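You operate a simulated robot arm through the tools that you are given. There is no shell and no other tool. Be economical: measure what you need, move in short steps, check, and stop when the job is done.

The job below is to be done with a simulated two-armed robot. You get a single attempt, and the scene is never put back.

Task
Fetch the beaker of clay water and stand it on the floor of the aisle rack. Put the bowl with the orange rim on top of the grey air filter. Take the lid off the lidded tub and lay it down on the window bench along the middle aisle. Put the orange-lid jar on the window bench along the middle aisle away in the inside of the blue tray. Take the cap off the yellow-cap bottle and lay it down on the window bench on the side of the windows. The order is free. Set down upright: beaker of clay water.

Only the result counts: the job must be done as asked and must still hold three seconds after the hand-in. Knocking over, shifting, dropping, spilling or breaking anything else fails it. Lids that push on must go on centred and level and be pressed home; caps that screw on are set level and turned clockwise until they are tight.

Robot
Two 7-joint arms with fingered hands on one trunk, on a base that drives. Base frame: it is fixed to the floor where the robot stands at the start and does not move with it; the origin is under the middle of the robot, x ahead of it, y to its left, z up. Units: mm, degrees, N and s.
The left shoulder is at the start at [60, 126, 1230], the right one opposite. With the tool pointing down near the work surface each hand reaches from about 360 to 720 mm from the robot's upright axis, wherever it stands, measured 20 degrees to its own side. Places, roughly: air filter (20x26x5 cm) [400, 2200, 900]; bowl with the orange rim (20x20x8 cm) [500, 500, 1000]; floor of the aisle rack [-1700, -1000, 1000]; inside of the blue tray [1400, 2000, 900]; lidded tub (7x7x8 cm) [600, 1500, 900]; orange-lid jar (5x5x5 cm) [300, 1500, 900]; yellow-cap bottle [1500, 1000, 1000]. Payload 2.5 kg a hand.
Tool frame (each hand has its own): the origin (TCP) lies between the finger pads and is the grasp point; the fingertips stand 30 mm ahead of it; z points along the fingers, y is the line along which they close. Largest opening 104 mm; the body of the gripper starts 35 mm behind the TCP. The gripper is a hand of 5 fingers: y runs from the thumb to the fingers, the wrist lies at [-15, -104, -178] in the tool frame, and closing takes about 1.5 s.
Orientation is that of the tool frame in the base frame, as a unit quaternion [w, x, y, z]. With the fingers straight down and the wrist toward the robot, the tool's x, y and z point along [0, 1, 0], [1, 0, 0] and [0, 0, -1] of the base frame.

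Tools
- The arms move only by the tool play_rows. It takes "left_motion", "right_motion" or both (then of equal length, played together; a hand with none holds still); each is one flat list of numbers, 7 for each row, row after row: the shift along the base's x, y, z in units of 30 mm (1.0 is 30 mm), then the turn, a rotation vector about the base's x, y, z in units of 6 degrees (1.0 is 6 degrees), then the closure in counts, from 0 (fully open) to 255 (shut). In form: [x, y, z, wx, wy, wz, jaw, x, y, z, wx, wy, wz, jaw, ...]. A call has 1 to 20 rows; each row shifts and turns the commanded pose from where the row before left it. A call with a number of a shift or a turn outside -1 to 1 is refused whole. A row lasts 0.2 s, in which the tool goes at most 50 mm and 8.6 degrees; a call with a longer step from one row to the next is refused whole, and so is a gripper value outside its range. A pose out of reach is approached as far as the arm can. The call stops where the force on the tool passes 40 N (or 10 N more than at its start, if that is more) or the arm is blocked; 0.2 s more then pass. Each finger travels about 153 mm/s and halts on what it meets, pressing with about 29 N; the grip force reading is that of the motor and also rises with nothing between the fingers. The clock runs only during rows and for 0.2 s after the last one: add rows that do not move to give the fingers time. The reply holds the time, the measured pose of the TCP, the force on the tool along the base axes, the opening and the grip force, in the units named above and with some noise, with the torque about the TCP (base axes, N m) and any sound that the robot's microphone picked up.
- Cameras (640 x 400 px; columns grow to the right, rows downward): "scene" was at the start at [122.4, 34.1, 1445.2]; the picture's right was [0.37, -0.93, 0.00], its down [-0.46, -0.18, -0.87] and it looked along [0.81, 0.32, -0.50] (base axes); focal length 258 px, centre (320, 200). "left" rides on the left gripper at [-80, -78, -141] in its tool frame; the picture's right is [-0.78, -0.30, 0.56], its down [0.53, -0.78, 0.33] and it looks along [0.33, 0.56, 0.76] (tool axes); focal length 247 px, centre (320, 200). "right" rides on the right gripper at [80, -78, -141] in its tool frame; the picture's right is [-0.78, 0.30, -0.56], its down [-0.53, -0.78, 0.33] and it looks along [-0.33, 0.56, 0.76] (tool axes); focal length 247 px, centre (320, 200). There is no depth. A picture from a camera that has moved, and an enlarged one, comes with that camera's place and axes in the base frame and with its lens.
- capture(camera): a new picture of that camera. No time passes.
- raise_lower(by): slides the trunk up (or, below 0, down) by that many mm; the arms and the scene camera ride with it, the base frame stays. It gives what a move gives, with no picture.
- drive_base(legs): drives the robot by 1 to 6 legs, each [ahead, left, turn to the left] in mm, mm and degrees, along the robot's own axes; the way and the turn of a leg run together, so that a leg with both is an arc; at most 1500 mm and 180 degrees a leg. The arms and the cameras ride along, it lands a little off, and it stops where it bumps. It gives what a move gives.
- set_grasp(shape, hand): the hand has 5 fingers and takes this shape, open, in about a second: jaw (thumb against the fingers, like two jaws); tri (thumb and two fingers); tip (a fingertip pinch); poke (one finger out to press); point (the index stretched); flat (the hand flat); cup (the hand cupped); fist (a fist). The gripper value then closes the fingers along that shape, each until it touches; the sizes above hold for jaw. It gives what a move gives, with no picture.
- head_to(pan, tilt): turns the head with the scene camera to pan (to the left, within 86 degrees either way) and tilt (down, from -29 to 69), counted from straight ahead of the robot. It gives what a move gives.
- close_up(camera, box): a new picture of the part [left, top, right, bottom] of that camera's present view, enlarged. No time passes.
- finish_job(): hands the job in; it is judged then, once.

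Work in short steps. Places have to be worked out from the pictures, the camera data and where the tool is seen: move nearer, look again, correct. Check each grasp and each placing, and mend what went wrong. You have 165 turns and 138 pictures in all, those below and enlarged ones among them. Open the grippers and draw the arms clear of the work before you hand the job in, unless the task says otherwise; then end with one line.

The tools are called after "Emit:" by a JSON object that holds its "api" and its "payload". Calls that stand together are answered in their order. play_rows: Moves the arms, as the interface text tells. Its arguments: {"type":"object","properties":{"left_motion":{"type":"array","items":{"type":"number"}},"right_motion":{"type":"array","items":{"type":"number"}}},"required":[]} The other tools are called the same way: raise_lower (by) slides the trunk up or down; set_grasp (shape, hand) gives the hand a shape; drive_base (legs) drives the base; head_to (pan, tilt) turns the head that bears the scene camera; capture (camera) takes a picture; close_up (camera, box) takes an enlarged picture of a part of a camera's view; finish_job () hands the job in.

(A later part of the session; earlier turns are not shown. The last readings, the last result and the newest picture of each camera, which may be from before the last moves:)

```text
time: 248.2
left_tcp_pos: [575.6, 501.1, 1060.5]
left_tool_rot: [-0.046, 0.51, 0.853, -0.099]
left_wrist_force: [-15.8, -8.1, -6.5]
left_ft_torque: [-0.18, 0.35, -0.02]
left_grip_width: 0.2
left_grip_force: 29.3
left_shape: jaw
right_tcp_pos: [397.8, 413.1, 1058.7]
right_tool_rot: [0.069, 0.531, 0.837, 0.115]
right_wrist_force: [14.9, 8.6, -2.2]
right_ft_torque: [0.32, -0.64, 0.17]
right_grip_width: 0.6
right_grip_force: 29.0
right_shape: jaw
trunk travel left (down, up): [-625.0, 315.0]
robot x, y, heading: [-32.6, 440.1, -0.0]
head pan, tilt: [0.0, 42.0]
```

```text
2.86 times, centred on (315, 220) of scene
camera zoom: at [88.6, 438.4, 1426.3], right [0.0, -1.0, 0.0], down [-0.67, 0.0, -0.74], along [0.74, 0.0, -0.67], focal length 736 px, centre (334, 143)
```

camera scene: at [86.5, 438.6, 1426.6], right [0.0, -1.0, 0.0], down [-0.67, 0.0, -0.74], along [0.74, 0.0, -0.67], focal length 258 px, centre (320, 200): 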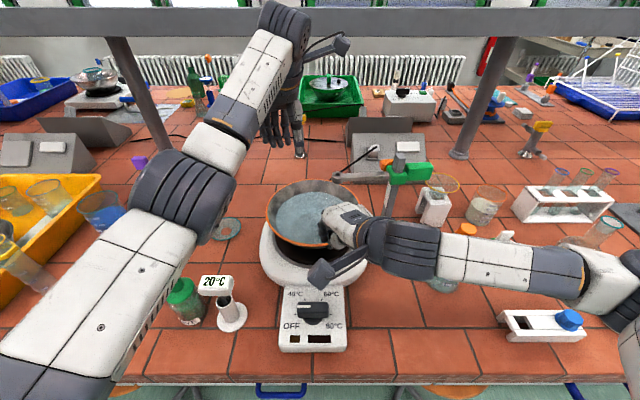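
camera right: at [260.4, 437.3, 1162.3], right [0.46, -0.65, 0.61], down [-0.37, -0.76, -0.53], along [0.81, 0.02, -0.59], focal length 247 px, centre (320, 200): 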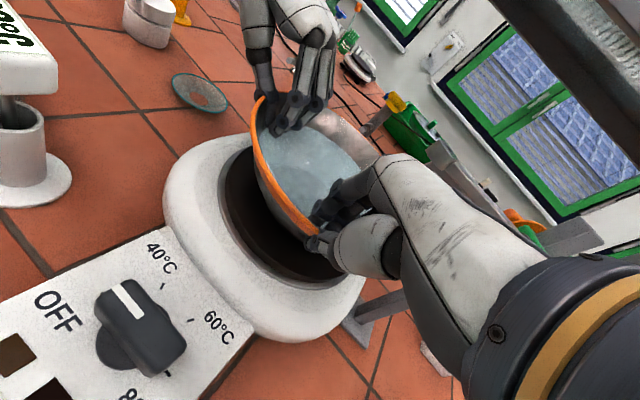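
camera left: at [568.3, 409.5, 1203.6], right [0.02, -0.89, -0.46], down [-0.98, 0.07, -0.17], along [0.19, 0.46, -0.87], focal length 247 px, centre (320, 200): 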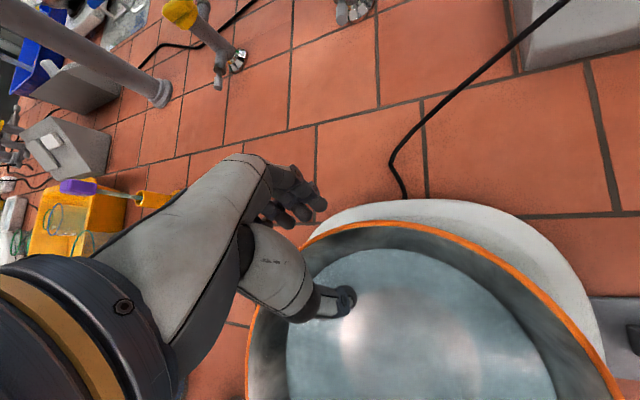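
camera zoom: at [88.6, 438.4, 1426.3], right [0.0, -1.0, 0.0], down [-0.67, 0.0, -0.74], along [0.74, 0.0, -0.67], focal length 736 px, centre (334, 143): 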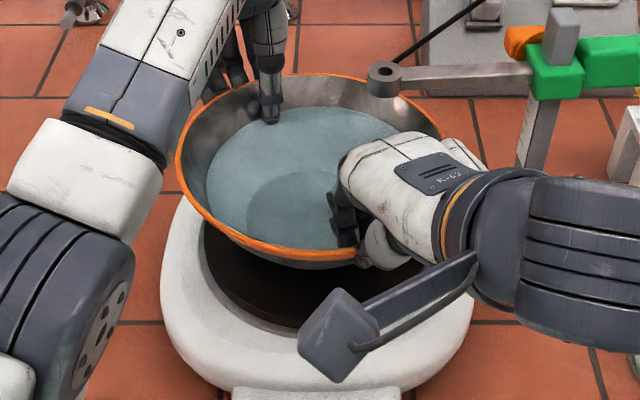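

Now the bowl rises evenly. Lift another ~8 mm (relieving the squeeze), then drive left 160 mm to leave the rod's shadow.

Emit:
{"api": "play_rows", "payload": {"left_motion": [-0.06, -0.03, 0.13, 0, 0, 0, 255, 0, 0, 0.13, 0, 0, 0, 255, 0, 0, 0, 0, 0, 0, 255], "right_motion": [0, 0, 0.13, 0, 0, 0, 255, 0, 0, 0.13, 0, 0, 0, 255, 0, 0, 0, 0, 0, 0, 255]}}

Emit:
{"api": "drive_base", "payload": {"legs": [[0, 160, 0]]}}

Emit:
{"api": "capture", "payload": {"camera": "scene"}}

```text
time: 249.0
left_tcp_pos: [573.8, 497.8, 1068.1]
left_tool_rot: [-0.045, 0.51, 0.854, -0.098]
left_wrist_force: [-12.6, -6.6, -7.4]
left_ft_torque: [-0.11, 0.35, 0.03]
left_grip_width: 0.0
left_grip_force: 29.0
left_shape: jaw
right_tcp_pos: [398.3, 412.8, 1066.6]
right_tool_rot: [0.068, 0.53, 0.837, 0.114]
right_wrist_force: [13.3, 7.4, -2.7]
right_ft_torque: [0.32, -0.62, 0.21]
right_grip_width: 0.8
right_grip_force: 29.6
right_shape: jaw
trunk travel left (down, up): [-625.0, 315.0]
robot x, y, heading: [-35.3, 436.3, 0.2]
head pan, tilt: [0.0, 42.0]
```

```text
time: 250.4
left_tcp_pos: [572.7, 659.4, 1068.1]
left_tool_rot: [-0.044, 0.509, 0.854, -0.099]
left_wrist_force: [-12.1, -6.7, -7.3]
left_ft_torque: [-0.11, 0.31, -0.03]
left_grip_width: 0.0
left_grip_force: 29.6
left_shape: jaw
right_tcp_pos: [398.4, 573.9, 1066.9]
right_tool_rot: [0.069, 0.531, 0.837, 0.114]
right_wrist_force: [12.8, 7.7, -2.8]
right_ft_torque: [0.27, -0.62, 0.19]
right_grip_width: 0.5
right_grip_force: 28.7
right_shape: jaw
trunk travel left (down, up): [-625.0, 315.0]
robot x, y, heading: [-30.9, 593.3, 0.2]
head pan, tilt: [0.0, 42.0]
```

```text
41 pictures are left
camera scene: at [88.7, 599.8, 1426.3], right [0.0, -1.0, 0.0], down [-0.67, 0.0, -0.74], along [0.74, 0.0, -0.67], focal length 258 px, centre (320, 200)
```

scene: 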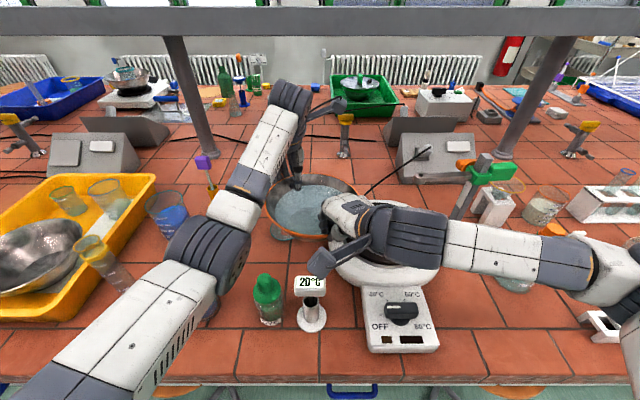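

Clear of the rod and level. Raise the trunk 200 mm and drive left to the filter.

Emit:
{"api": "raise_lower", "payload": {"by": 200}}

Emit:
{"api": "drive_base", "payload": {"legs": [[-70, 780, 0], [0, 790, 0]]}}

Emit:
{"api": "head_to", "payload": {"pan": 0, "tilt": 50}}

Emit:
{"api": "capture", "payload": {"camera": "scene"}}

```text
time: 252.6
left_tcp_pos: [572.7, 659.1, 1268.0]
left_tool_rot: [-0.045, 0.509, 0.854, -0.1]
left_wrist_force: [-15.2, -9.0, -6.4]
left_ft_torque: [-0.12, 0.35, 0.02]
left_grip_width: 0.0
left_grip_force: 29.1
left_shape: jaw
right_tcp_pos: [398.2, 572.8, 1267.3]
right_tool_rot: [0.069, 0.531, 0.837, 0.116]
right_wrist_force: [15.0, 8.4, -2.4]
right_ft_torque: [0.34, -0.64, 0.25]
right_grip_width: 0.4
right_grip_force: 28.6
right_shape: jaw
trunk travel left (down, up): [-825.0, 115.0]
robot x, y, heading: [-40.1, 597.6, -0.1]
head pan, tilt: [0.0, 42.0]
```

```text
time: 260.6
left_tcp_pos: [498.2, 2226.1, 1268.2]
left_tool_rot: [-0.045, 0.508, 0.854, -0.1]
left_wrist_force: [-14.2, -7.5, -6.6]
left_ft_torque: [-0.12, 0.36, -0.01]
left_grip_width: 0.1
left_grip_force: 29.1
left_shape: jaw
right_tcp_pos: [325.4, 2139.7, 1269.2]
right_tool_rot: [0.069, 0.529, 0.838, 0.115]
right_wrist_force: [14.5, 8.9, -2.8]
right_ft_torque: [0.38, -0.67, 0.27]
right_grip_width: 0.6
right_grip_force: 29.0
right_shape: jaw
trunk travel left (down, up): [-825.0, 115.0]
robot x, y, heading: [-110.5, 2167.7, 0.3]
head pan, tilt: [0.0, 42.0]
```

```text
time: 261.3
left_tcp_pos: [498.5, 2224.7, 1267.1]
left_tool_rot: [-0.046, 0.508, 0.854, -0.101]
left_wrist_force: [-9.7, -5.0, -6.2]
left_ft_torque: [-0.09, 0.22, -0.02]
left_grip_width: 0.0
left_grip_force: 29.0
left_shape: jaw
right_tcp_pos: [325.1, 2140.2, 1266.6]
right_tool_rot: [0.069, 0.528, 0.838, 0.116]
right_wrist_force: [9.5, 6.3, -3.9]
right_ft_torque: [0.25, -0.51, 0.23]
right_grip_width: 0.4
right_grip_force: 29.4
right_shape: jaw
trunk travel left (down, up): [-825.0, 115.0]
robot x, y, heading: [-108.0, 2162.2, 0.0]
head pan, tilt: [0.0, 50.0]
```

```text
40 pictures are left
camera scene: at [9.0, 2164.2, 1615.1], right [0.0, -1.0, 0.0], down [-0.77, 0.0, -0.64], along [0.64, 0.0, -0.77], focal length 258 px, centre (320, 200)
```

scene: 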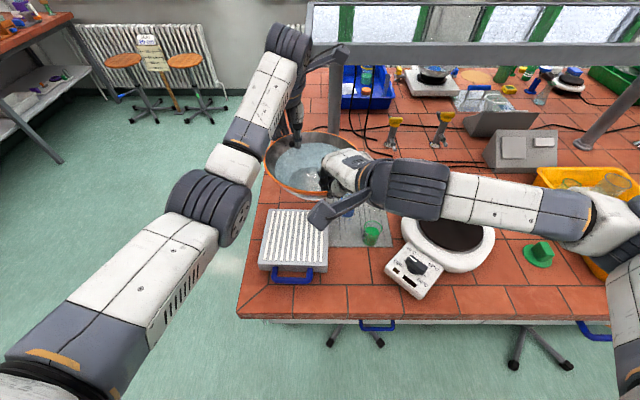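

Filter top spans x 318–519, y≈2145–2330, centre ≈[418,2238]; bowl centre is at [412,2182]. Drive left 56 mm, ahead 6, then lower the trunk 195 mm.

Emit:
{"api": "drive_base", "payload": {"legs": [[6, 56, 0]]}}

Emit:
{"api": "raise_lower", "payload": {"by": -190}}

Emit:
{"api": "capture", "payload": {"camera": "scene"}}

```text
time: 262.2
left_tcp_pos: [503.4, 2281.5, 1266.9]
left_tool_rot: [-0.045, 0.509, 0.854, -0.1]
left_wrist_force: [-12.7, -6.8, -6.3]
left_ft_torque: [-0.17, 0.36, -0.01]
left_grip_width: 0.0
left_grip_force: 29.1
left_shape: jaw
right_tcp_pos: [331.0, 2195.0, 1267.4]
right_tool_rot: [0.069, 0.529, 0.838, 0.114]
right_wrist_force: [12.0, 7.7, -3.3]
right_ft_torque: [0.24, -0.61, 0.28]
right_grip_width: 0.7
right_grip_force: 28.8
right_shape: jaw
trunk travel left (down, up): [-825.0, 115.0]
robot x, y, heading: [-100.3, 2218.6, 0.1]
head pan, tilt: [0.0, 50.0]
```

```text
time: 264.3
left_tcp_pos: [504.1, 2279.4, 1079.2]
left_tool_rot: [-0.046, 0.508, 0.854, -0.101]
left_wrist_force: [-9.8, -6.9, -7.8]
left_ft_torque: [-0.12, 0.25, 0.03]
left_grip_width: 0.0
left_grip_force: 29.1
left_shape: jaw
right_tcp_pos: [331.0, 2193.7, 1077.9]
right_tool_rot: [0.07, 0.528, 0.838, 0.115]
right_wrist_force: [11.0, 7.0, -3.0]
right_ft_torque: [0.32, -0.55, 0.26]
right_grip_width: 0.0
right_grip_force: 29.2
right_shape: jaw
trunk travel left (down, up): [-635.0, 305.0]
robot x, y, heading: [-102.0, 2219.8, 0.1]
head pan, tilt: [0.0, 50.0]
```

```text
39 pictures are left
camera scene: at [14.4, 2219.6, 1425.2], right [0.0, -1.0, 0.0], down [-0.77, 0.0, -0.64], along [0.64, 0.0, -0.77], focal length 258 px, centre (320, 200)
```

scene: 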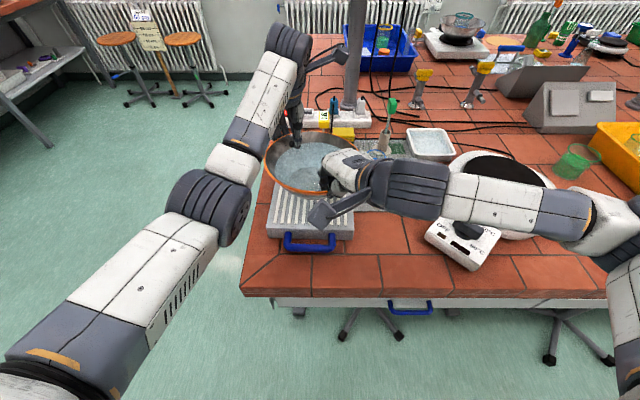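

Bowl is centred over the filter. Lower the trunk 35 mm more, then feel for contact with small steps.

Emit:
{"api": "raise_lower", "payload": {"by": -35}}

Emit:
{"api": "play_rows", "payload": {"left_motion": [0, 0, -0.15, 0, 0, 0, 255, 0, 0, 0, 0, 0, 0, 255], "right_motion": [0, 0, -0.15, 0, 0, 0, 255, 0, 0, 0, 0, 0, 0, 255]}}

Emit:
{"api": "play_rows", "payload": {"left_motion": [0, 0, -0.12, 0, 0, 0, 255, 0, 0, 0, 0, 0, 0, 255], "right_motion": [0, 0, -0.12, 0, 0, 0, 255, 0, 0, 0, 0, 0, 0, 255]}}

Emit:
{"api": "capture", "payload": {"camera": "scene"}}

```text
time: 265.1
left_tcp_pos: [504.6, 2280.0, 1042.7]
left_tool_rot: [-0.046, 0.509, 0.854, -0.101]
left_wrist_force: [-11.0, -5.9, -6.7]
left_ft_torque: [-0.13, 0.29, -0.01]
left_grip_width: 0.0
left_grip_force: 29.1
left_shape: jaw
right_tcp_pos: [330.4, 2195.2, 1042.3]
right_tool_rot: [0.069, 0.528, 0.838, 0.116]
right_wrist_force: [11.0, 6.3, -3.4]
right_ft_torque: [0.29, -0.6, 0.27]
right_grip_width: 0.4
right_grip_force: 28.6
right_shape: jaw
trunk travel left (down, up): [-600.0, 340.0]
robot x, y, heading: [-101.5, 2217.9, 0.5]
head pan, tilt: [0.0, 50.0]
```

```text
time: 265.7
left_tcp_pos: [503.5, 2279.2, 1038.6]
left_tool_rot: [-0.047, 0.509, 0.854, -0.102]
left_wrist_force: [-12.5, -5.5, -5.4]
left_ft_torque: [-0.15, 0.29, -0.03]
left_grip_width: 0.0
left_grip_force: 29.6
left_shape: jaw
right_tcp_pos: [330.7, 2195.2, 1038.5]
right_tool_rot: [0.069, 0.529, 0.838, 0.115]
right_wrist_force: [10.7, 6.8, -3.8]
right_ft_torque: [0.33, -0.59, 0.23]
right_grip_width: 0.7
right_grip_force: 28.7
right_shape: jaw
trunk travel left (down, up): [-600.0, 340.0]
robot x, y, heading: [-101.5, 2218.5, 0.3]
head pan, tilt: [0.0, 50.0]
```

```text
time: 266.3
left_tcp_pos: [503.8, 2279.9, 1035.5]
left_tool_rot: [-0.046, 0.508, 0.854, -0.101]
left_wrist_force: [-10.4, -6.8, -6.8]
left_ft_torque: [-0.11, 0.24, 0.01]
left_grip_width: 0.2
left_grip_force: 28.7
left_shape: jaw
right_tcp_pos: [331.6, 2195.0, 1034.4]
right_tool_rot: [0.069, 0.529, 0.838, 0.115]
right_wrist_force: [10.2, 7.3, -2.3]
right_ft_torque: [0.25, -0.62, 0.3]
right_grip_width: 0.5
right_grip_force: 29.1
right_shape: jaw
trunk travel left (down, up): [-600.0, 340.0]
robot x, y, heading: [-103.4, 2220.9, 0.2]
head pan, tilt: [0.0, 50.0]
```

```text
38 pictures are left
camera scene: at [14.5, 2219.6, 1390.1], right [0.0, -1.0, 0.0], down [-0.77, 0.0, -0.64], along [0.64, 0.0, -0.77], focal length 258 px, centre (320, 200)
```

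scene: 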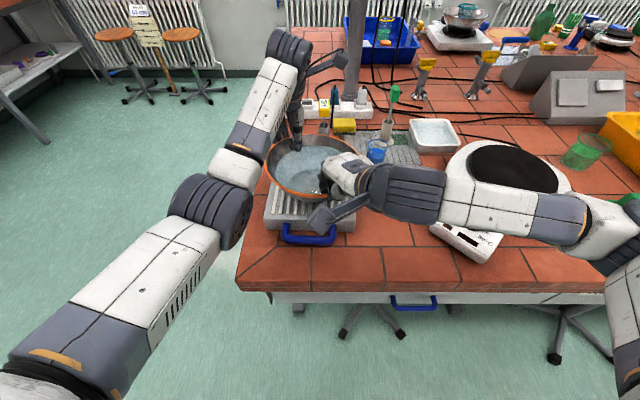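

Looks right; continue stepping down to contact.

Emit:
{"api": "play_rows", "payload": {"left_motion": [0, 0, -0.13, 0, 0, 0, 255, 0, 0, 0, 0, 0, 0, 255], "right_motion": [0, 0, -0.13, 0, 0, 0, 255, 0, 0, 0, 0, 0, 0, 255]}}

Emit:
{"api": "play_rows", "payload": {"left_motion": [0, 0, -0.13, 0, 0, 0, 255, 0, 0, 0, 0, 0, 0, 255], "right_motion": [0, 0, -0.13, 0, 0, 0, 255, 0, 0, 0, 0, 0, 0, 255]}}

Emit:
{"api": "play_rows", "payload": {"left_motion": [0, 0, -0.1, 0, 0, 0, 255, 0, 0, 0, 0, 0, 0, 255], "right_motion": [0, 0, -0.1, 0, 0, 0, 255, 0, 0, 0, 0, 0, 0, 255]}}

```text
time: 266.9
left_tcp_pos: [503.8, 2279.0, 1032.2]
left_tool_rot: [-0.047, 0.508, 0.854, -0.1]
left_wrist_force: [-9.3, -6.7, -7.3]
left_ft_torque: [-0.1, 0.22, -0.02]
left_grip_width: 0.0
left_grip_force: 28.8
left_shape: jaw
right_tcp_pos: [331.7, 2196.1, 1030.4]
right_tool_rot: [0.069, 0.529, 0.838, 0.115]
right_wrist_force: [9.0, 6.1, -3.0]
right_ft_torque: [0.31, -0.58, 0.28]
right_grip_width: 0.3
right_grip_force: 29.4
right_shape: jaw
trunk travel left (down, up): [-600.0, 340.0]
robot x, y, heading: [-102.9, 2215.5, 0.3]
head pan, tilt: [0.0, 50.0]
```

```text
time: 267.5
left_tcp_pos: [504.0, 2281.3, 1028.2]
left_tool_rot: [-0.046, 0.508, 0.854, -0.101]
left_wrist_force: [-9.4, -5.8, -7.0]
left_ft_torque: [-0.11, 0.26, -0.05]
left_grip_width: 0.0
left_grip_force: 29.2
left_shape: jaw
right_tcp_pos: [331.0, 2194.6, 1026.4]
right_tool_rot: [0.07, 0.528, 0.838, 0.117]
right_wrist_force: [9.8, 6.0, -3.3]
right_ft_torque: [0.29, -0.59, 0.27]
right_grip_width: 0.5
right_grip_force: 28.8
right_shape: jaw
trunk travel left (down, up): [-600.0, 340.0]
robot x, y, heading: [-100.7, 2217.6, 0.4]
head pan, tilt: [0.0, 50.0]
```

```text
time: 268.1
left_tcp_pos: [504.6, 2279.7, 1023.1]
left_tool_rot: [-0.046, 0.508, 0.854, -0.101]
left_wrist_force: [-10.6, -6.7, -6.0]
left_ft_torque: [-0.14, 0.24, 0.02]
left_grip_width: 0.0
left_grip_force: 29.2
left_shape: jaw
right_tcp_pos: [331.3, 2195.0, 1024.1]
right_tool_rot: [0.069, 0.529, 0.838, 0.114]
right_wrist_force: [9.4, 6.9, -3.5]
right_ft_torque: [0.28, -0.57, 0.21]
right_grip_width: 0.5
right_grip_force: 29.4
right_shape: jaw
trunk travel left (down, up): [-600.0, 340.0]
robot x, y, heading: [-104.6, 2215.5, 0.4]
head pan, tilt: [0.0, 50.0]
```

Emit:
{"api": "play_rows", "payload": {"left_motion": [0, 0, -0.13, 0, 0, 0, 255, 0, 0, 0, 0, 0, 0, 255], "right_motion": [0, 0, -0.13, 0, 0, 0, 255, 0, 0, 0, 0, 0, 0, 255]}}

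Emit:
{"api": "play_rows", "payload": {"left_motion": [0, 0, -0.13, 0, 0, 0, 255, 0, 0, 0, 0, 0, 0, 255], "right_motion": [0, 0, -0.13, 0, 0, 0, 255, 0, 0, 0, 0, 0, 0, 255]}}

Emit:
{"api": "close_up", "payload": {"camera": "scene", "box": [240, 110, 400, 250]}}

```text
time: 268.7
left_tcp_pos: [503.2, 2281.2, 1020.9]
left_tool_rot: [-0.046, 0.509, 0.854, -0.101]
left_wrist_force: [-9.6, -6.7, -4.3]
left_ft_torque: [-0.16, 0.31, -0.04]
left_grip_width: 0.4
left_grip_force: 29.2
left_shape: jaw
right_tcp_pos: [331.0, 2195.2, 1020.2]
right_tool_rot: [0.068, 0.528, 0.839, 0.116]
right_wrist_force: [10.4, 7.6, -0.5]
right_ft_torque: [0.25, -0.65, 0.25]
right_grip_width: 0.4
right_grip_force: 28.3
right_shape: jaw
trunk travel left (down, up): [-600.0, 340.0]
robot x, y, heading: [-98.4, 2219.1, 0.4]
head pan, tilt: [0.0, 50.0]
```

```text
time: 269.3
left_tcp_pos: [503.1, 2281.4, 1018.2]
left_tool_rot: [-0.045, 0.509, 0.854, -0.1]
left_wrist_force: [-11.8, -3.4, 2.4]
left_ft_torque: [-0.15, 0.34, -0.03]
left_grip_width: 0.0
left_grip_force: 29.3
left_shape: jaw
right_tcp_pos: [329.5, 2196.3, 1016.6]
right_tool_rot: [0.07, 0.528, 0.838, 0.117]
right_wrist_force: [9.7, 8.1, 3.5]
right_ft_torque: [0.06, -0.89, 0.24]
right_grip_width: 0.5
right_grip_force: 29.0
right_shape: jaw
trunk travel left (down, up): [-600.0, 340.0]
robot x, y, heading: [-104.6, 2218.0, 0.5]
head pan, tilt: [0.0, 50.0]
```

```text
2.86 times, centred on (320, 180) of scene
camera zoom: at [12.6, 2220.2, 1390.5], right [0.0, -1.0, 0.0], down [-0.77, 0.0, -0.64], along [0.64, 0.0, -0.77], focal length 736 px, centre (320, 257)
```

zoom: 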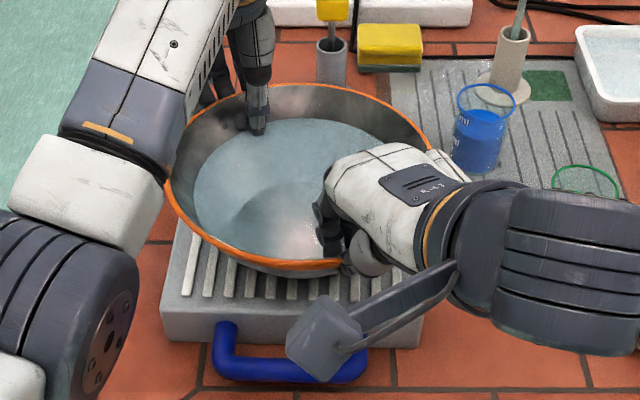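

Bowl rests on the filter, centred. Open both hands together and rise straight up.

Emit:
{"api": "play_rows", "payload": {"left_motion": [-0.04, -0.02, 0, 0, 0, 0, 200, 0, 0, 0, 0, 0, 0, 150, 0, 0, 0, 0, 0, 0, 100, 0, 0, 0, 0, 0, 0, 100, 0, 0, 0, 0, 0, 0, 100, 0, 0, 0.6, 0, 0, 0, 100, 0, 0, 1, 0, 0, 0, 100, 0, 0, 1, 0, 0, 0, 100, 0, 0, 1, 0, 0, 0, 100, 0, 0, 1, 0, 0, 0, 100, 0, 0, 0, 0, 0, 0, 100], "right_motion": [0.04, 0.02, 0, 0, 0, 0, 200, 0, 0, 0, 0, 0, 0, 150, 0, 0, 0, 0, 0, 0, 100, 0, 0, 0, 0, 0, 0, 100, 0, 0, 0, 0, 0, 0, 100, 0, 0, 0.6, 0, 0, 0, 100, 0, 0, 1, 0, 0, 0, 100, 0, 0, 1, 0, 0, 0, 100, 0, 0, 1, 0, 0, 0, 100, 0, 0, 1, 0, 0, 0, 100, 0, 0, 0, 0, 0, 0, 100]}}

Emit:
{"api": "raise_lower", "payload": {"by": 125}}

Emit:
{"api": "capture", "payload": {"camera": "scene"}}

```text
time: 271.7
left_tcp_pos: [501.2, 2278.1, 1154.0]
left_tool_rot: [-0.046, 0.508, 0.854, -0.1]
left_wrist_force: [0.4, -0.4, -0.5]
left_ft_torque: [-0.04, 0.01, 0.02]
left_grip_width: 62.9
left_grip_force: 0.0
left_shape: jaw
right_tcp_pos: [332.0, 2196.6, 1155.3]
right_tool_rot: [0.069, 0.528, 0.839, 0.116]
right_wrist_force: [0.1, 0.3, 0.2]
right_ft_torque: [0.01, 0.0, -0.02]
right_grip_width: 62.7
right_grip_force: 0.0
right_shape: jaw
trunk travel left (down, up): [-600.0, 340.0]
robot x, y, heading: [-100.3, 2218.7, 0.5]
head pan, tilt: [0.0, 50.0]
```

```text
time: 273.2
left_tcp_pos: [501.0, 2279.5, 1279.0]
left_tool_rot: [-0.046, 0.509, 0.854, -0.1]
left_wrist_force: [-0.4, 0.3, -0.4]
left_ft_torque: [0.0, -0.04, 0.03]
left_grip_width: 62.6
left_grip_force: 0.0
left_shape: jaw
right_tcp_pos: [331.4, 2195.3, 1280.4]
right_tool_rot: [0.07, 0.528, 0.838, 0.116]
right_wrist_force: [0.7, 0.1, -0.4]
right_ft_torque: [0.0, -0.04, 0.02]
right_grip_width: 63.0
right_grip_force: 0.1
right_shape: jaw
trunk travel left (down, up): [-725.0, 215.0]
robot x, y, heading: [-102.2, 2219.2, 0.0]
head pan, tilt: [0.0, 50.0]
```

```text
36 pictures are left
camera scene: at [13.7, 2219.6, 1515.2], right [0.0, -1.0, 0.0], down [-0.77, 0.0, -0.64], along [0.64, 0.0, -0.77], focal length 258 px, centre (320, 200)
```

scene: 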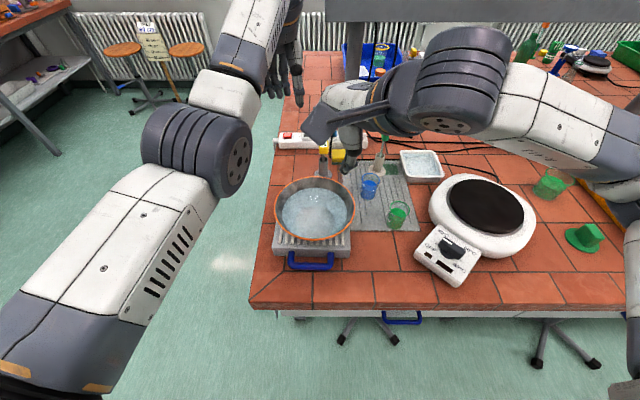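

The bowl sits well on the filter. Now the beaker: straighten both hands and drive back down the aisle, then turn to view the rack.

Emit:
{"api": "play_rows", "payload": {"left_motion": [0, 0, 0, 0.235, -0.443, 0, 0, 0, 0, 0, 0.235, -0.443, 0, 0, 0, 0, 0, 0.235, -0.443, 0, 0, 0, 0, 0, 0.235, -0.443, 0, 0, -1, 0, 0.5, 0, 0, -0.94, 0, -1, 0, 0.5, 0, 0, -0.94, 0, -1, 0, 0.5, 0, 0, -0.94, 0, -1, 0, 0, 0, 0, -0.94, 0, -1, 0, 0, 0, 0, -0.94, 0], "right_motion": [0, 0, 0, -0.265, 0.566, 0, 0, 0, 0, 0, -0.265, 0.566, 0, 0, 0, 0, 0, -0.265, 0.566, 0, 0, 0, 0, 0, -0.265, 0.566, 0, 0, 0, -0.5, 0.5, 0, 0, -0.83, 0, 0, -0.5, 0.5, 0, 0, -0.83, 0, 0, -0.5, 0.5, 0, 0, -0.83, 0, 0, -0.5, 0, 0, 0, -0.83, 0, 0, -0.5, 0, 0, 0, -0.83, 0]}}

Emit:
{"api": "drive_base", "payload": {"legs": [[-100, -1100, 0], [0, -1100, 0], [-100, 0, 130]]}}

Emit:
{"api": "head_to", "payload": {"pan": 60, "tilt": 15}}

Emit:
{"api": "capture", "payload": {"camera": "scene"}}

```text
time: 275.2
left_tcp_pos: [438.4, 2282.5, 1299.4]
left_tool_rot: [0.007, 0.707, 0.707, -0.012]
left_wrist_force: [0.1, 0.0, 0.3]
left_ft_torque: [-0.02, 0.01, 0.0]
left_grip_width: 103.6
left_grip_force: 0.1
left_shape: jaw
left hand out of reach, approached as far as the arm can: row 6, 7, 8, 9
right_tcp_pos: [331.7, 2121.2, 1326.2]
right_tool_rot: [-0.001, 0.704, 0.71, 0.008]
right_wrist_force: [0.5, -0.9, -0.1]
right_ft_torque: [0.01, 0.01, 0.02]
right_grip_width: 103.9
right_grip_force: 0.1
right_shape: jaw
trunk travel left (down, up): [-725.0, 215.0]
robot x, y, heading: [-101.2, 2220.3, 0.5]
head pan, tilt: [0.0, 50.0]
```

```text
time: 291.5
left_tcp_pos: [-620.2, 318.8, 1298.2]
left_tool_rot: [0.013, -0.346, 0.938, 0.0]
left_wrist_force: [-0.4, 0.0, 0.0]
left_ft_torque: [0.02, 0.0, 0.01]
left_grip_width: 103.8
left_grip_force: 0.1
left_shape: jaw
right_tcp_pos: [-429.2, 343.5, 1324.1]
right_tool_rot: [-0.006, -0.35, 0.937, 0.002]
right_wrist_force: [0.7, 0.3, -0.4]
right_ft_torque: [0.03, 0.0, 0.02]
right_grip_width: 103.8
right_grip_force: 0.0
right_shape: jaw
trunk travel left (down, up): [-725.0, 215.0]
robot x, y, heading: [-221.1, -51.5, 130.8]
head pan, tilt: [0.0, 50.0]
cut short: leg 3
```

```text
time: 292.8
left_tcp_pos: [-620.4, 320.5, 1299.2]
left_tool_rot: [0.014, -0.346, 0.938, 0.0]
left_wrist_force: [0.0, 0.0, 0.2]
left_ft_torque: [0.02, 0.0, 0.0]
left_grip_width: 103.7
left_grip_force: 0.1
left_shape: jaw
right_tcp_pos: [-428.2, 344.1, 1324.7]
right_tool_rot: [-0.006, -0.351, 0.936, 0.003]
right_wrist_force: [0.4, 0.6, -0.2]
right_ft_torque: [0.01, 0.0, -0.02]
right_grip_width: 104.0
right_grip_force: 0.0
right_shape: jaw
trunk travel left (down, up): [-725.0, 215.0]
robot x, y, heading: [-219.2, -50.1, 130.9]
head pan, tilt: [60.0, 15.0]
```

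```text
35 pictures are left
camera scene: at [-340.9, -36.0, 1568.9], right [-0.18, 0.98, 0.0], down [0.25, 0.05, -0.97], along [-0.95, -0.18, -0.26], focal length 258 px, centre (320, 200)
```

scene: 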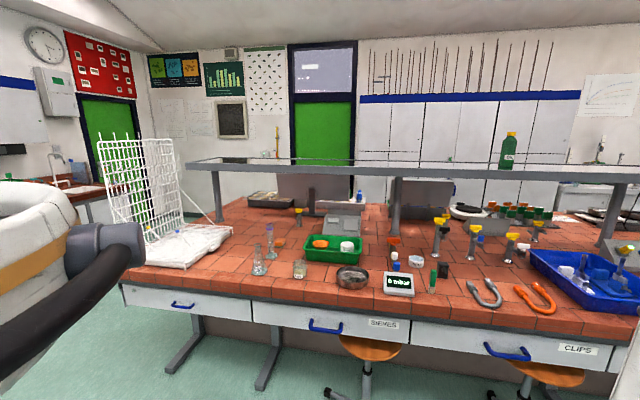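

The aisle bench has the white rack at left, and another beaker at (300,268). Zoom both.

Emit:
{"api": "close_up", "payload": {"camera": "scene", "box": [220, 210, 420, 310]}}

Emit:
{"api": "close_up", "payload": {"camera": "scene", "box": [90, 120, 270, 280]}}

```text
3.20 times, centred on (320, 260) of scene
camera zoom: at [-340.9, -36.0, 1568.9], right [-0.18, 0.98, 0.0], down [0.25, 0.05, -0.97], along [-0.95, -0.18, -0.26], focal length 824 px, centre (320, 8)
```

zoom: 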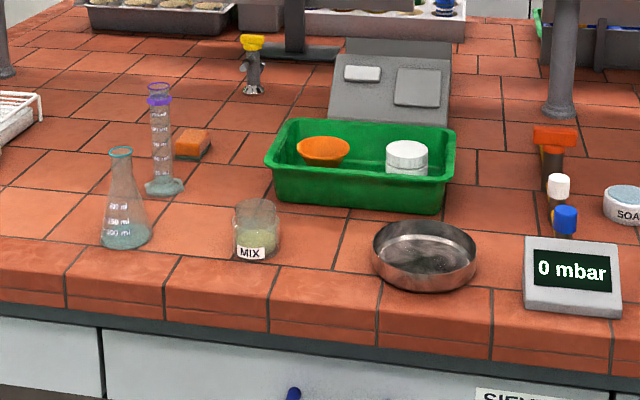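

```text
2.50 times, centred on (180, 200) of scene
camera zoom: at [-340.9, -36.0, 1568.9], right [-0.18, 0.98, 0.0], down [0.25, 0.05, -0.97], along [-0.95, -0.18, -0.26], focal length 644 px, centre (670, 200)
```

zoom: 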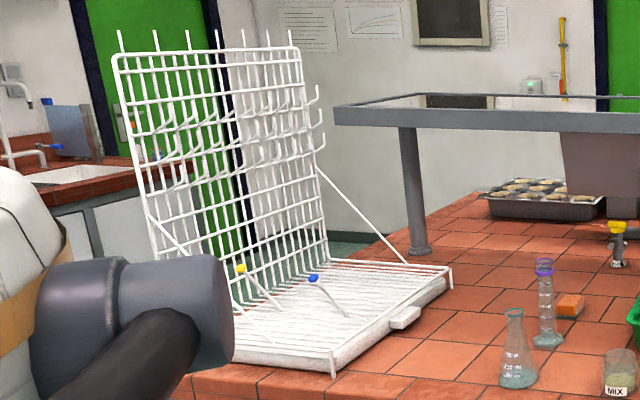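

The other vessel is labelled MIX, so the turbid orange-rim beaker at ≈[600,−8] is the clay water. Turn back toward the window bench, lower the trunk to default, and approach.

Emit:
{"api": "drive_base", "payload": {"legs": [[0, 0, -130.9]]}}

Emit:
{"api": "raise_lower", "payload": {"by": -70}}

Emit:
{"api": "drive_base", "payload": {"legs": [[190, 180, 0]]}}

Emit:
{"api": "head_to", "payload": {"pan": -10, "tilt": 38}}

Emit:
{"api": "capture", "payload": {"camera": "scene"}}

```text
time: 298.7
left_tcp_pos: [321.6, -1.4, 1297.7]
left_tool_rot: [0.006, 0.716, 0.698, -0.013]
left_wrist_force: [0.7, 0.3, 1.4]
left_ft_torque: [0.01, -0.02, 0.03]
left_grip_width: 103.5
left_grip_force: 0.0
left_shape: jaw
right_tcp_pos: [208.9, -158.2, 1324.5]
right_tool_rot: [0.0, 0.713, 0.701, 0.005]
right_wrist_force: [-0.3, -0.4, -0.3]
right_ft_torque: [0.02, -0.02, 0.0]
right_grip_width: 104.1
right_grip_force: 0.1
right_shape: jaw
trunk travel left (down, up): [-725.0, 215.0]
robot x, y, heading: [-223.8, -49.1, -1.4]
head pan, tilt: [60.0, 15.0]
```

```text
time: 299.7
left_tcp_pos: [320.8, -1.0, 1228.7]
left_tool_rot: [0.006, 0.716, 0.697, -0.013]
left_wrist_force: [0.2, 0.7, 0.0]
left_ft_torque: [-0.01, 0.02, 0.04]
left_grip_width: 103.6
left_grip_force: 0.2
left_shape: jaw
right_tcp_pos: [209.6, -159.1, 1254.8]
right_tool_rot: [-0.001, 0.713, 0.701, 0.006]
right_wrist_force: [-0.8, 0.9, 0.3]
right_ft_torque: [-0.03, 0.02, 0.0]
right_grip_width: 103.9
right_grip_force: 0.1
right_shape: jaw
trunk travel left (down, up): [-655.0, 285.0]
robot x, y, heading: [-220.1, -51.7, -1.1]
head pan, tilt: [60.0, 15.0]
```

```text
time: 301.6
left_tcp_pos: [515.2, 172.4, 1228.0]
left_tool_rot: [0.006, 0.716, 0.698, -0.013]
left_wrist_force: [0.1, 0.0, -0.7]
left_ft_torque: [-0.03, 0.03, -0.01]
left_grip_width: 104.0
left_grip_force: 0.1
left_shape: jaw
right_tcp_pos: [403.9, 13.9, 1255.7]
right_tool_rot: [0.0, 0.713, 0.701, 0.005]
right_wrist_force: [0.6, 0.5, 0.6]
right_ft_torque: [0.01, 0.03, -0.01]
right_grip_width: 103.9
right_grip_force: 0.1
right_shape: jaw
trunk travel left (down, up): [-655.0, 285.0]
robot x, y, heading: [-28.4, 124.2, -1.2]
head pan, tilt: [60.0, 15.0]
```

```text
time: 303.0
left_tcp_pos: [516.3, 171.3, 1229.6]
left_tool_rot: [0.006, 0.716, 0.698, -0.013]
left_wrist_force: [0.0, 0.4, -0.4]
left_ft_torque: [0.01, -0.02, 0.0]
left_grip_width: 103.7
left_grip_force: 0.2
left_shape: jaw
right_tcp_pos: [404.6, 13.0, 1255.1]
right_tool_rot: [0.0, 0.713, 0.701, 0.006]
right_wrist_force: [-0.3, 0.6, 0.4]
right_ft_torque: [0.01, -0.01, 0.01]
right_grip_width: 103.6
right_grip_force: 0.1
right_shape: jaw
trunk travel left (down, up): [-655.0, 285.0]
robot x, y, heading: [-25.6, 122.2, -1.3]
head pan, tilt: [-10.0, 38.0]
```

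```text
32 pictures are left
camera scene: at [96.1, 106.1, 1462.4], right [-0.2, -0.98, 0.0], down [-0.6, 0.12, -0.79], along [0.77, -0.15, -0.62], focal length 258 px, centre (320, 200)
```

scene: 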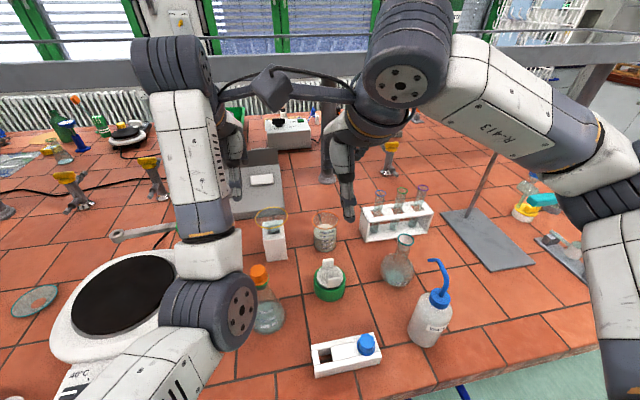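

Beaker remains at ≈[598,−5]. Move the right hand above it.

Emit:
{"api": "play_rows", "payload": {"right_motion": [0.9, -0.09, 0, 0, 0, 0.1, 0, 0.9, -0.09, -0.5, 0, 0, 0.1, 0, 0.9, -0.09, -0.7, 0, 0, 0, 0, 0.95, -0.09, -0.8, 0, 0, 0, 0, 0.95, -0.09, -0.9, 0, 0, 0, 0, 0.95, -0.09, -1, 0, 0, 0, 0, 0.95, -0.09, -1, 0, 0, 0, 0, 0, 0, -1, 0, 0, 0, 0, 0, 0, 0, 0, 0, 0, 0]}}

Emit:
{"api": "capture", "payload": {"camera": "right"}}

```text
time: 305.0
left_tcp_pos: [514.8, 170.0, 1229.8]
left_tool_rot: [0.007, 0.716, 0.698, -0.013]
left_wrist_force: [0.5, -0.3, 0.1]
left_ft_torque: [-0.02, -0.01, 0.0]
left_grip_width: 103.8
left_grip_force: 0.1
left_shape: jaw
right_tcp_pos: [600.0, -4.2, 1078.1]
right_tool_rot: [0.001, 0.706, 0.708, 0.006]
right_wrist_force: [0.2, -0.6, -0.3]
right_ft_torque: [0.0, 0.03, 0.0]
right_grip_width: 103.8
right_grip_force: 0.1
right_shape: jaw
trunk travel left (down, up): [-655.0, 285.0]
robot x, y, heading: [-27.2, 125.1, -1.3]
head pan, tilt: [-10.0, 38.0]
```

```text
31 pictures are left
camera right: at [519.9, 76.1, 1218.9], right [0.29, -0.78, 0.55], down [-0.77, -0.53, -0.34], along [0.56, -0.33, -0.76], focal length 247 px, centre (320, 200)
```

right: 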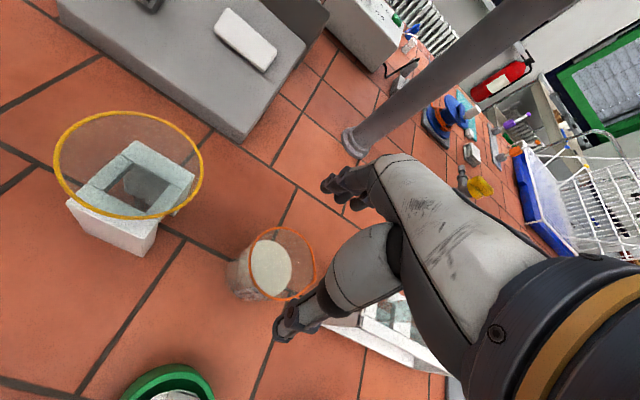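

Rim centre ≈[597,−7]. Lower over the beaker to z≈968 and close.

Emit:
{"api": "play_rows", "payload": {"right_motion": [-0.1, -0.1, -0.8, 0, 0, 0, 0, 0, 0, -0.8, 0, 0, 0, 0, 0, 0, -0.8, 0, 0, 0, 0, 0, 0, -0.8, 0, 0, 0, 0, 0, 0, -0.47, 0, 0, 0, 0, 0, 0, 0, 0, 0, 0, 0, 0, 0, 0, 0, 0, 0, 130, 0, 0, 0, 0, 0, 0, 255, 0, 0, 0, 0, 0, 0, 255, 0, 0, 0, 0, 0, 0, 255, 0, 0, 0, 0, 0, 0, 255, 0, 0, 0, 0, 0, 0, 255]}}

Emit:
{"api": "capture", "payload": {"camera": "right"}}

```text
time: 307.6
left_tcp_pos: [515.5, 170.6, 1228.9]
left_tool_rot: [0.006, 0.716, 0.698, -0.012]
left_wrist_force: [-0.5, 0.3, -0.2]
left_ft_torque: [0.01, 0.0, -0.02]
left_grip_width: 104.0
left_grip_force: 0.0
left_shape: jaw
right_tcp_pos: [596.0, -6.9, 968.8]
right_tool_rot: [0.0, 0.706, 0.708, 0.005]
right_wrist_force: [-0.1, 0.1, 0.2]
right_ft_torque: [0.01, 0.03, -0.03]
right_grip_width: 59.2
right_grip_force: 29.6
right_shape: jaw
trunk travel left (down, up): [-655.0, 285.0]
robot x, y, heading: [-29.5, 120.1, -1.3]
head pan, tilt: [-10.0, 38.0]
```

```text
30 pictures are left
camera right: at [516.6, 71.9, 1109.4], right [0.29, -0.78, 0.55], down [-0.77, -0.53, -0.34], along [0.56, -0.33, -0.76], focal length 247 px, centre (320, 200)
```

right: 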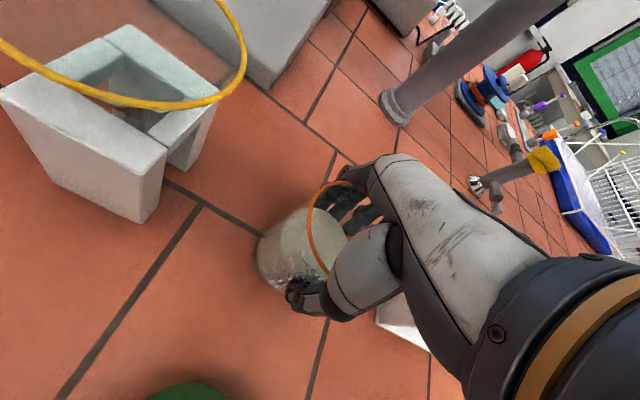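

Beaker held (59 mm). Lift it straight up.

Emit:
{"api": "play_rows", "payload": {"right_motion": [0, 0, 0.4, 0, 0, 0, 255, 0, 0, 0.7, 0, 0, 0, 255, 0, 0, 0.9, 0, 0, 0, 255, 0, 0, 1, 0, 0, 0, 255, 0, 0, 1, 0, 0, 0, 255, 0, 0, 1, 0, 0, 0, 255, 0, 0, 1, 0, 0, 0, 255, 0, 0, 0.8, 0, 0, 0, 255, -0.8, 0, 0, 0, 0, 0, 255, -0.9, 0, 0, 0, 0, 0, 255, -0.9, 0, 0, 0, 0, 0, 255, -0.9, 0, 0, 0, 0, 0, 255, -0.8, 0, 0, 0, 0, 0, 255, 0, 0, 0, 0, 0, 0, 255]}}

Emit:
{"api": "capture", "payload": {"camera": "scene"}}

```text
time: 310.6
left_tcp_pos: [515.8, 171.7, 1228.9]
left_tool_rot: [0.006, 0.716, 0.698, -0.013]
left_wrist_force: [0.2, -0.2, 0.6]
left_ft_torque: [0.03, -0.01, -0.03]
left_grip_width: 103.8
left_grip_force: 0.0
left_shape: jaw
right_tcp_pos: [467.7, -8.1, 1172.4]
right_tool_rot: [0.0, 0.706, 0.708, 0.006]
right_wrist_force: [-0.2, -0.2, -2.6]
right_ft_torque: [0.03, -0.01, 0.03]
right_grip_width: 59.3
right_grip_force: 29.0
right_shape: jaw
trunk travel left (down, up): [-655.0, 285.0]
robot x, y, heading: [-29.4, 121.6, -1.5]
head pan, tilt: [-10.0, 38.0]
```

```text
29 pictures are left
camera scene: at [96.6, 106.0, 1462.3], right [-0.2, -0.98, 0.0], down [-0.6, 0.12, -0.79], along [0.77, -0.15, -0.62], focal length 258 px, centre (320, 200)
```

scene: 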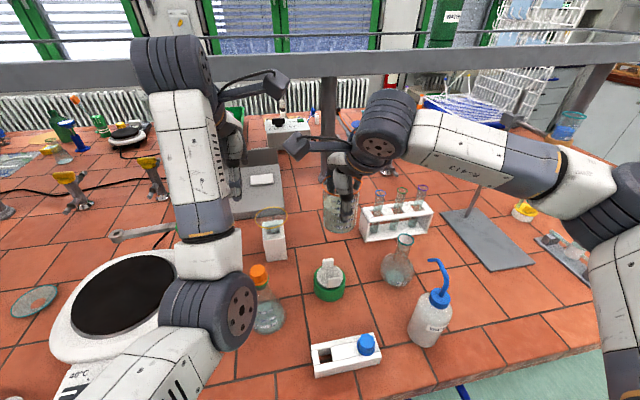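

Beaker is upright in the right hand. Retract the left arm, raise the trunk, back out, turn right to face the rack and drive toward it, stopping short.

Emit:
{"api": "play_rows", "payload": {"left_motion": [-0.9, 1, 0.4, 0, 0, 0, 0, -0.9, 1, 0.4, 0, 0, 0, 0, -0.9, 1, 0.4, 0, 0, 0, 0, -0.9, 1, 0.4, 0, 0, 0, 0, -0.9, 1, 0.4, 0, 0, 0, 0, 0, 0, 0, 0, 0, 0, 0]}}

Emit:
{"api": "raise_lower", "payload": {"by": 70}}

Emit:
{"api": "drive_base", "payload": {"legs": [[-330, 0, 0], [0, 0, -148.5], [750, 385, 0]]}}

Emit:
{"api": "head_to", "payload": {"pan": 0, "tilt": 30}}

Emit:
{"api": "capture", "payload": {"camera": "scene"}}

```text
time: 312.0
left_tcp_pos: [483.7, 342.5, 1264.8]
left_tool_rot: [0.006, 0.717, 0.697, -0.013]
left_wrist_force: [0.1, -0.6, -0.1]
left_ft_torque: [-0.01, -0.01, 0.0]
left_grip_width: 103.9
left_grip_force: 0.0
left_shape: jaw
left hand out of reach, approached as far as the arm can: row 1, 2, 3, 4, 5
right_tcp_pos: [468.4, -7.9, 1172.9]
right_tool_rot: [-0.001, 0.706, 0.708, 0.004]
right_wrist_force: [0.5, 0.0, -3.0]
right_ft_torque: [0.03, 0.01, 0.04]
right_grip_width: 59.4
right_grip_force: 29.0
right_shape: jaw
trunk travel left (down, up): [-655.0, 285.0]
robot x, y, heading: [-21.9, 121.8, -1.4]
head pan, tilt: [-10.0, 38.0]
```

```text
time: 313.1
left_tcp_pos: [484.4, 342.3, 1335.5]
left_tool_rot: [0.006, 0.717, 0.697, -0.012]
left_wrist_force: [-0.2, 0.0, -0.3]
left_ft_torque: [-0.02, -0.01, 0.02]
left_grip_width: 103.8
left_grip_force: 0.0
left_shape: jaw
right_tcp_pos: [467.4, -7.6, 1243.2]
right_tool_rot: [0.0, 0.706, 0.709, 0.006]
right_wrist_force: [-0.2, -0.4, -2.8]
right_ft_torque: [0.0, 0.0, -0.01]
right_grip_width: 59.1
right_grip_force: 29.1
right_shape: jaw
trunk travel left (down, up): [-725.0, 215.0]
robot x, y, heading: [-26.8, 125.3, -1.1]
head pan, tilt: [-10.0, 38.0]
```

```text
time: 325.5
left_tcp_pos: [-1132.1, -1036.5, 1334.3]
left_tool_rot: [-0.01, 0.866, -0.5, -0.01]
left_wrist_force: [0.9, 0.5, -0.5]
left_ft_torque: [0.02, -0.01, 0.03]
left_grip_width: 103.7
left_grip_force: 0.0
left_shape: jaw
right_tcp_pos: [-1299.2, -728.6, 1243.6]
right_tool_rot: [0.004, 0.874, -0.487, 0.002]
right_wrist_force: [-0.7, 0.4, -2.6]
right_ft_torque: [-0.02, -0.02, 0.04]
right_grip_width: 58.5
right_grip_force: 28.8
right_shape: jaw
trunk travel left (down, up): [-725.0, 215.0]
robot x, y, heading: [-807.8, -584.8, -149.9]
head pan, tilt: [-10.0, 38.0]
```

```text
time: 326.2
left_tcp_pos: [-1131.1, -1034.4, 1335.3]
left_tool_rot: [-0.01, 0.866, -0.5, -0.009]
left_wrist_force: [0.3, 0.1, 0.6]
left_ft_torque: [-0.01, -0.01, 0.03]
left_grip_width: 103.6
left_grip_force: 0.1
left_shape: jaw
right_tcp_pos: [-1299.5, -727.6, 1242.3]
right_tool_rot: [0.006, 0.873, -0.487, 0.002]
right_wrist_force: [-0.3, 0.1, -2.9]
right_ft_torque: [0.01, -0.02, 0.0]
right_grip_width: 58.6
right_grip_force: 29.1
right_shape: jaw
trunk travel left (down, up): [-725.0, 215.0]
robot x, y, heading: [-813.4, -581.8, -149.9]
head pan, tilt: [0.0, 30.0]
```

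```text
28 pictures are left
camera scene: at [-925.9, -645.3, 1544.7], right [-0.5, 0.86, 0.0], down [0.43, 0.25, -0.87], along [-0.75, -0.43, -0.5], focal length 258 px, centre (320, 200)
```

scene: 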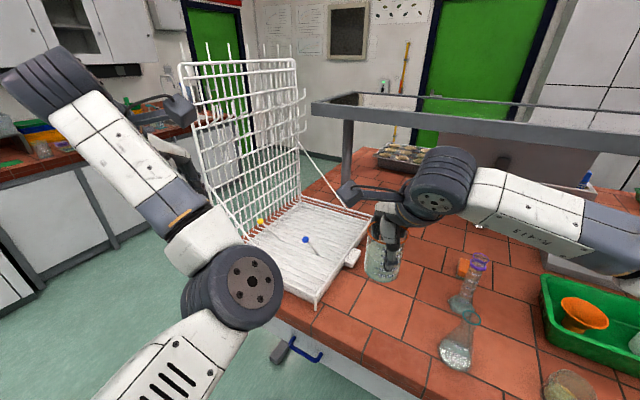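

Good view of the rack. Zoom on its floor.

Emit:
{"api": "close_up", "payload": {"camera": "scene", "box": [225, 170, 385, 310]}}

```text
2.86 times, centred on (305, 240) of scene
camera zoom: at [-925.9, -645.3, 1544.7], right [-0.5, 0.86, 0.0], down [0.43, 0.25, -0.87], along [-0.75, -0.43, -0.5], focal length 736 px, centre (363, 86)
```

zoom: 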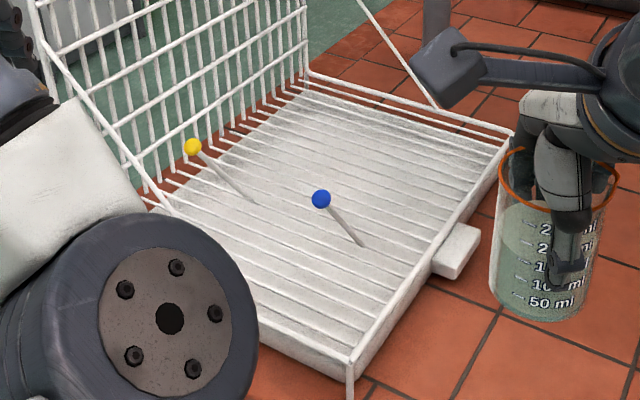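

Rack floor spans about x −1344…−1783, y −896…−1235 (rim z≈966), with two leaning pegs near x≈−1494. Target spot ≈[−1640,−1020]. Tuck the left hand away from the panel and drive in.

Emit:
{"api": "play_rows", "payload": {"left_motion": [0, 1, 0, 0, 0, 0, 0, 0, 1, 0, 0, 0, 0, 0, 0, 1, 0, 0, 0, 0, 0, 0, 1, 0, 0, 0, 0, 0, 0, 1, 0, 0, 0, 0, 0, 0, 0, 0, 0, 0, 0, 0]}}

Emit:
{"api": "drive_base", "payload": {"legs": [[310, 5, 0]]}}

Emit:
{"api": "capture", "payload": {"camera": "scene"}}

```text
time: 327.6
left_tcp_pos: [-1205.0, -976.6, 1325.8]
left_tool_rot: [-0.011, 0.866, -0.5, -0.01]
left_wrist_force: [-0.4, 0.9, 0.1]
left_ft_torque: [0.02, 0.02, 0.01]
left_grip_width: 103.8
left_grip_force: 0.1
left_shape: jaw
left hand out of reach, approached as far as the arm can: row 1, 2, 3, 4, 5
right_tcp_pos: [-1299.1, -728.0, 1242.3]
right_tool_rot: [0.005, 0.873, -0.487, 0.001]
right_wrist_force: [-0.1, 0.0, -1.9]
right_ft_torque: [0.0, 0.0, 0.01]
right_grip_width: 58.6
right_grip_force: 29.1
right_shape: jaw
trunk travel left (down, up): [-725.0, 215.0]
robot x, y, heading: [-809.5, -582.9, -149.7]
head pan, tilt: [0.0, 30.0]
```

```text
time: 329.7
left_tcp_pos: [-1469.1, -1134.7, 1325.6]
left_tool_rot: [-0.009, 0.866, -0.501, -0.009]
left_wrist_force: [-1.3, 9.6, -1.4]
left_ft_torque: [0.06, -0.04, -0.29]
left_grip_width: 103.9
left_grip_force: 0.1
left_shape: jaw
right_tcp_pos: [-1563.6, -885.9, 1243.5]
right_tool_rot: [0.006, 0.874, -0.487, 0.002]
right_wrist_force: [0.4, 0.4, -3.2]
right_ft_torque: [-0.03, -0.03, -0.02]
right_grip_width: 58.7
right_grip_force: 29.3
right_shape: jaw
trunk travel left (down, up): [-725.0, 215.0]
robot x, y, heading: [-1074.8, -738.5, -149.7]
head pan, tilt: [0.0, 30.0]
```

```text
26 pictures are left
camera scene: at [-1190.3, -802.9, 1544.8], right [-0.5, 0.86, 0.0], down [0.43, 0.25, -0.87], along [-0.75, -0.44, -0.5], focal length 258 px, centre (320, 200)
```

scene: 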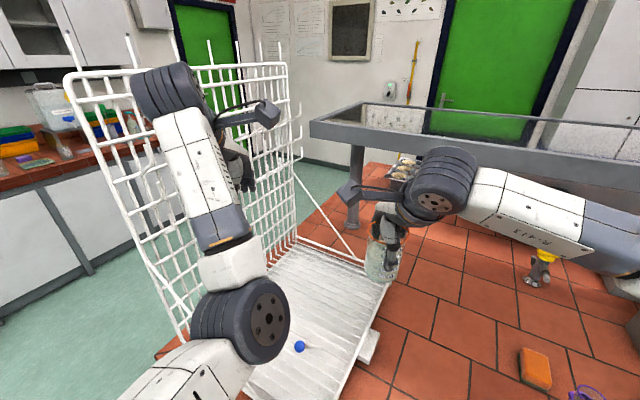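

The left hand is touching the rack panel (9.6 N). Back out immediately, then re-approach with a more leftward heading so the left arm stays over the aisle.

Emit:
{"api": "drive_base", "payload": {"legs": [[-150, 0, 0]]}}

Emit:
{"api": "capture", "payload": {"camera": "scene"}}

```text
time: 331.1
left_tcp_pos: [-1338.7, -1059.9, 1325.1]
left_tool_rot: [-0.01, 0.866, -0.5, -0.009]
left_wrist_force: [0.0, 0.8, 0.1]
left_ft_torque: [-0.01, 0.03, -0.01]
left_grip_width: 103.9
left_grip_force: 0.1
left_shape: jaw
right_tcp_pos: [-1433.0, -812.1, 1242.7]
right_tool_rot: [0.006, 0.874, -0.486, 0.001]
right_wrist_force: [-0.4, 0.1, -3.5]
right_ft_torque: [-0.02, 0.0, 0.04]
right_grip_width: 58.7
right_grip_force: 29.6
right_shape: jaw
trunk travel left (down, up): [-725.0, 215.0]
robot x, y, heading: [-949.5, -664.6, -149.7]
head pan, tilt: [0.0, 30.0]
```

```text
25 pictures are left
camera scene: at [-1059.4, -728.8, 1544.8], right [-0.5, 0.86, 0.0], down [0.43, 0.25, -0.87], along [-0.75, -0.44, -0.5], focal length 258 px, centre (320, 200)
```

scene: 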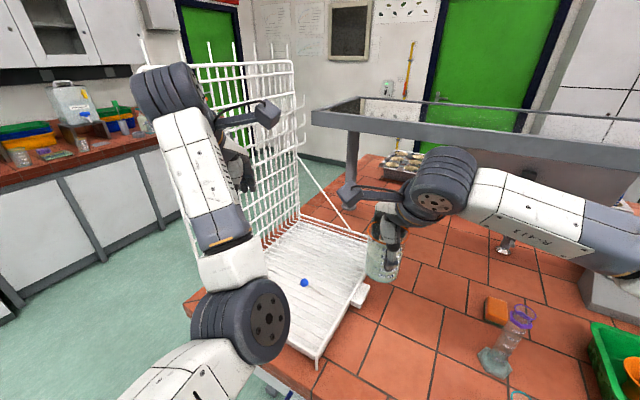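

Contact is gone. Zoom to verify the rack wasn't shifted.

Emit:
{"api": "close_up", "payload": {"camera": "scene", "box": [235, 200, 395, 380]}}

```text
2.22 times, centred on (315, 290) of scene
camera zoom: at [-1059.4, -728.8, 1544.8], right [-0.5, 0.86, 0.0], down [0.43, 0.25, -0.87], along [-0.75, -0.44, -0.5], focal length 572 px, centre (331, 0)
```

zoom: 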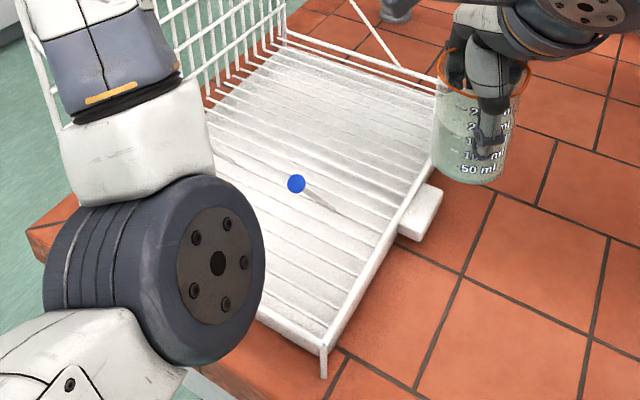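

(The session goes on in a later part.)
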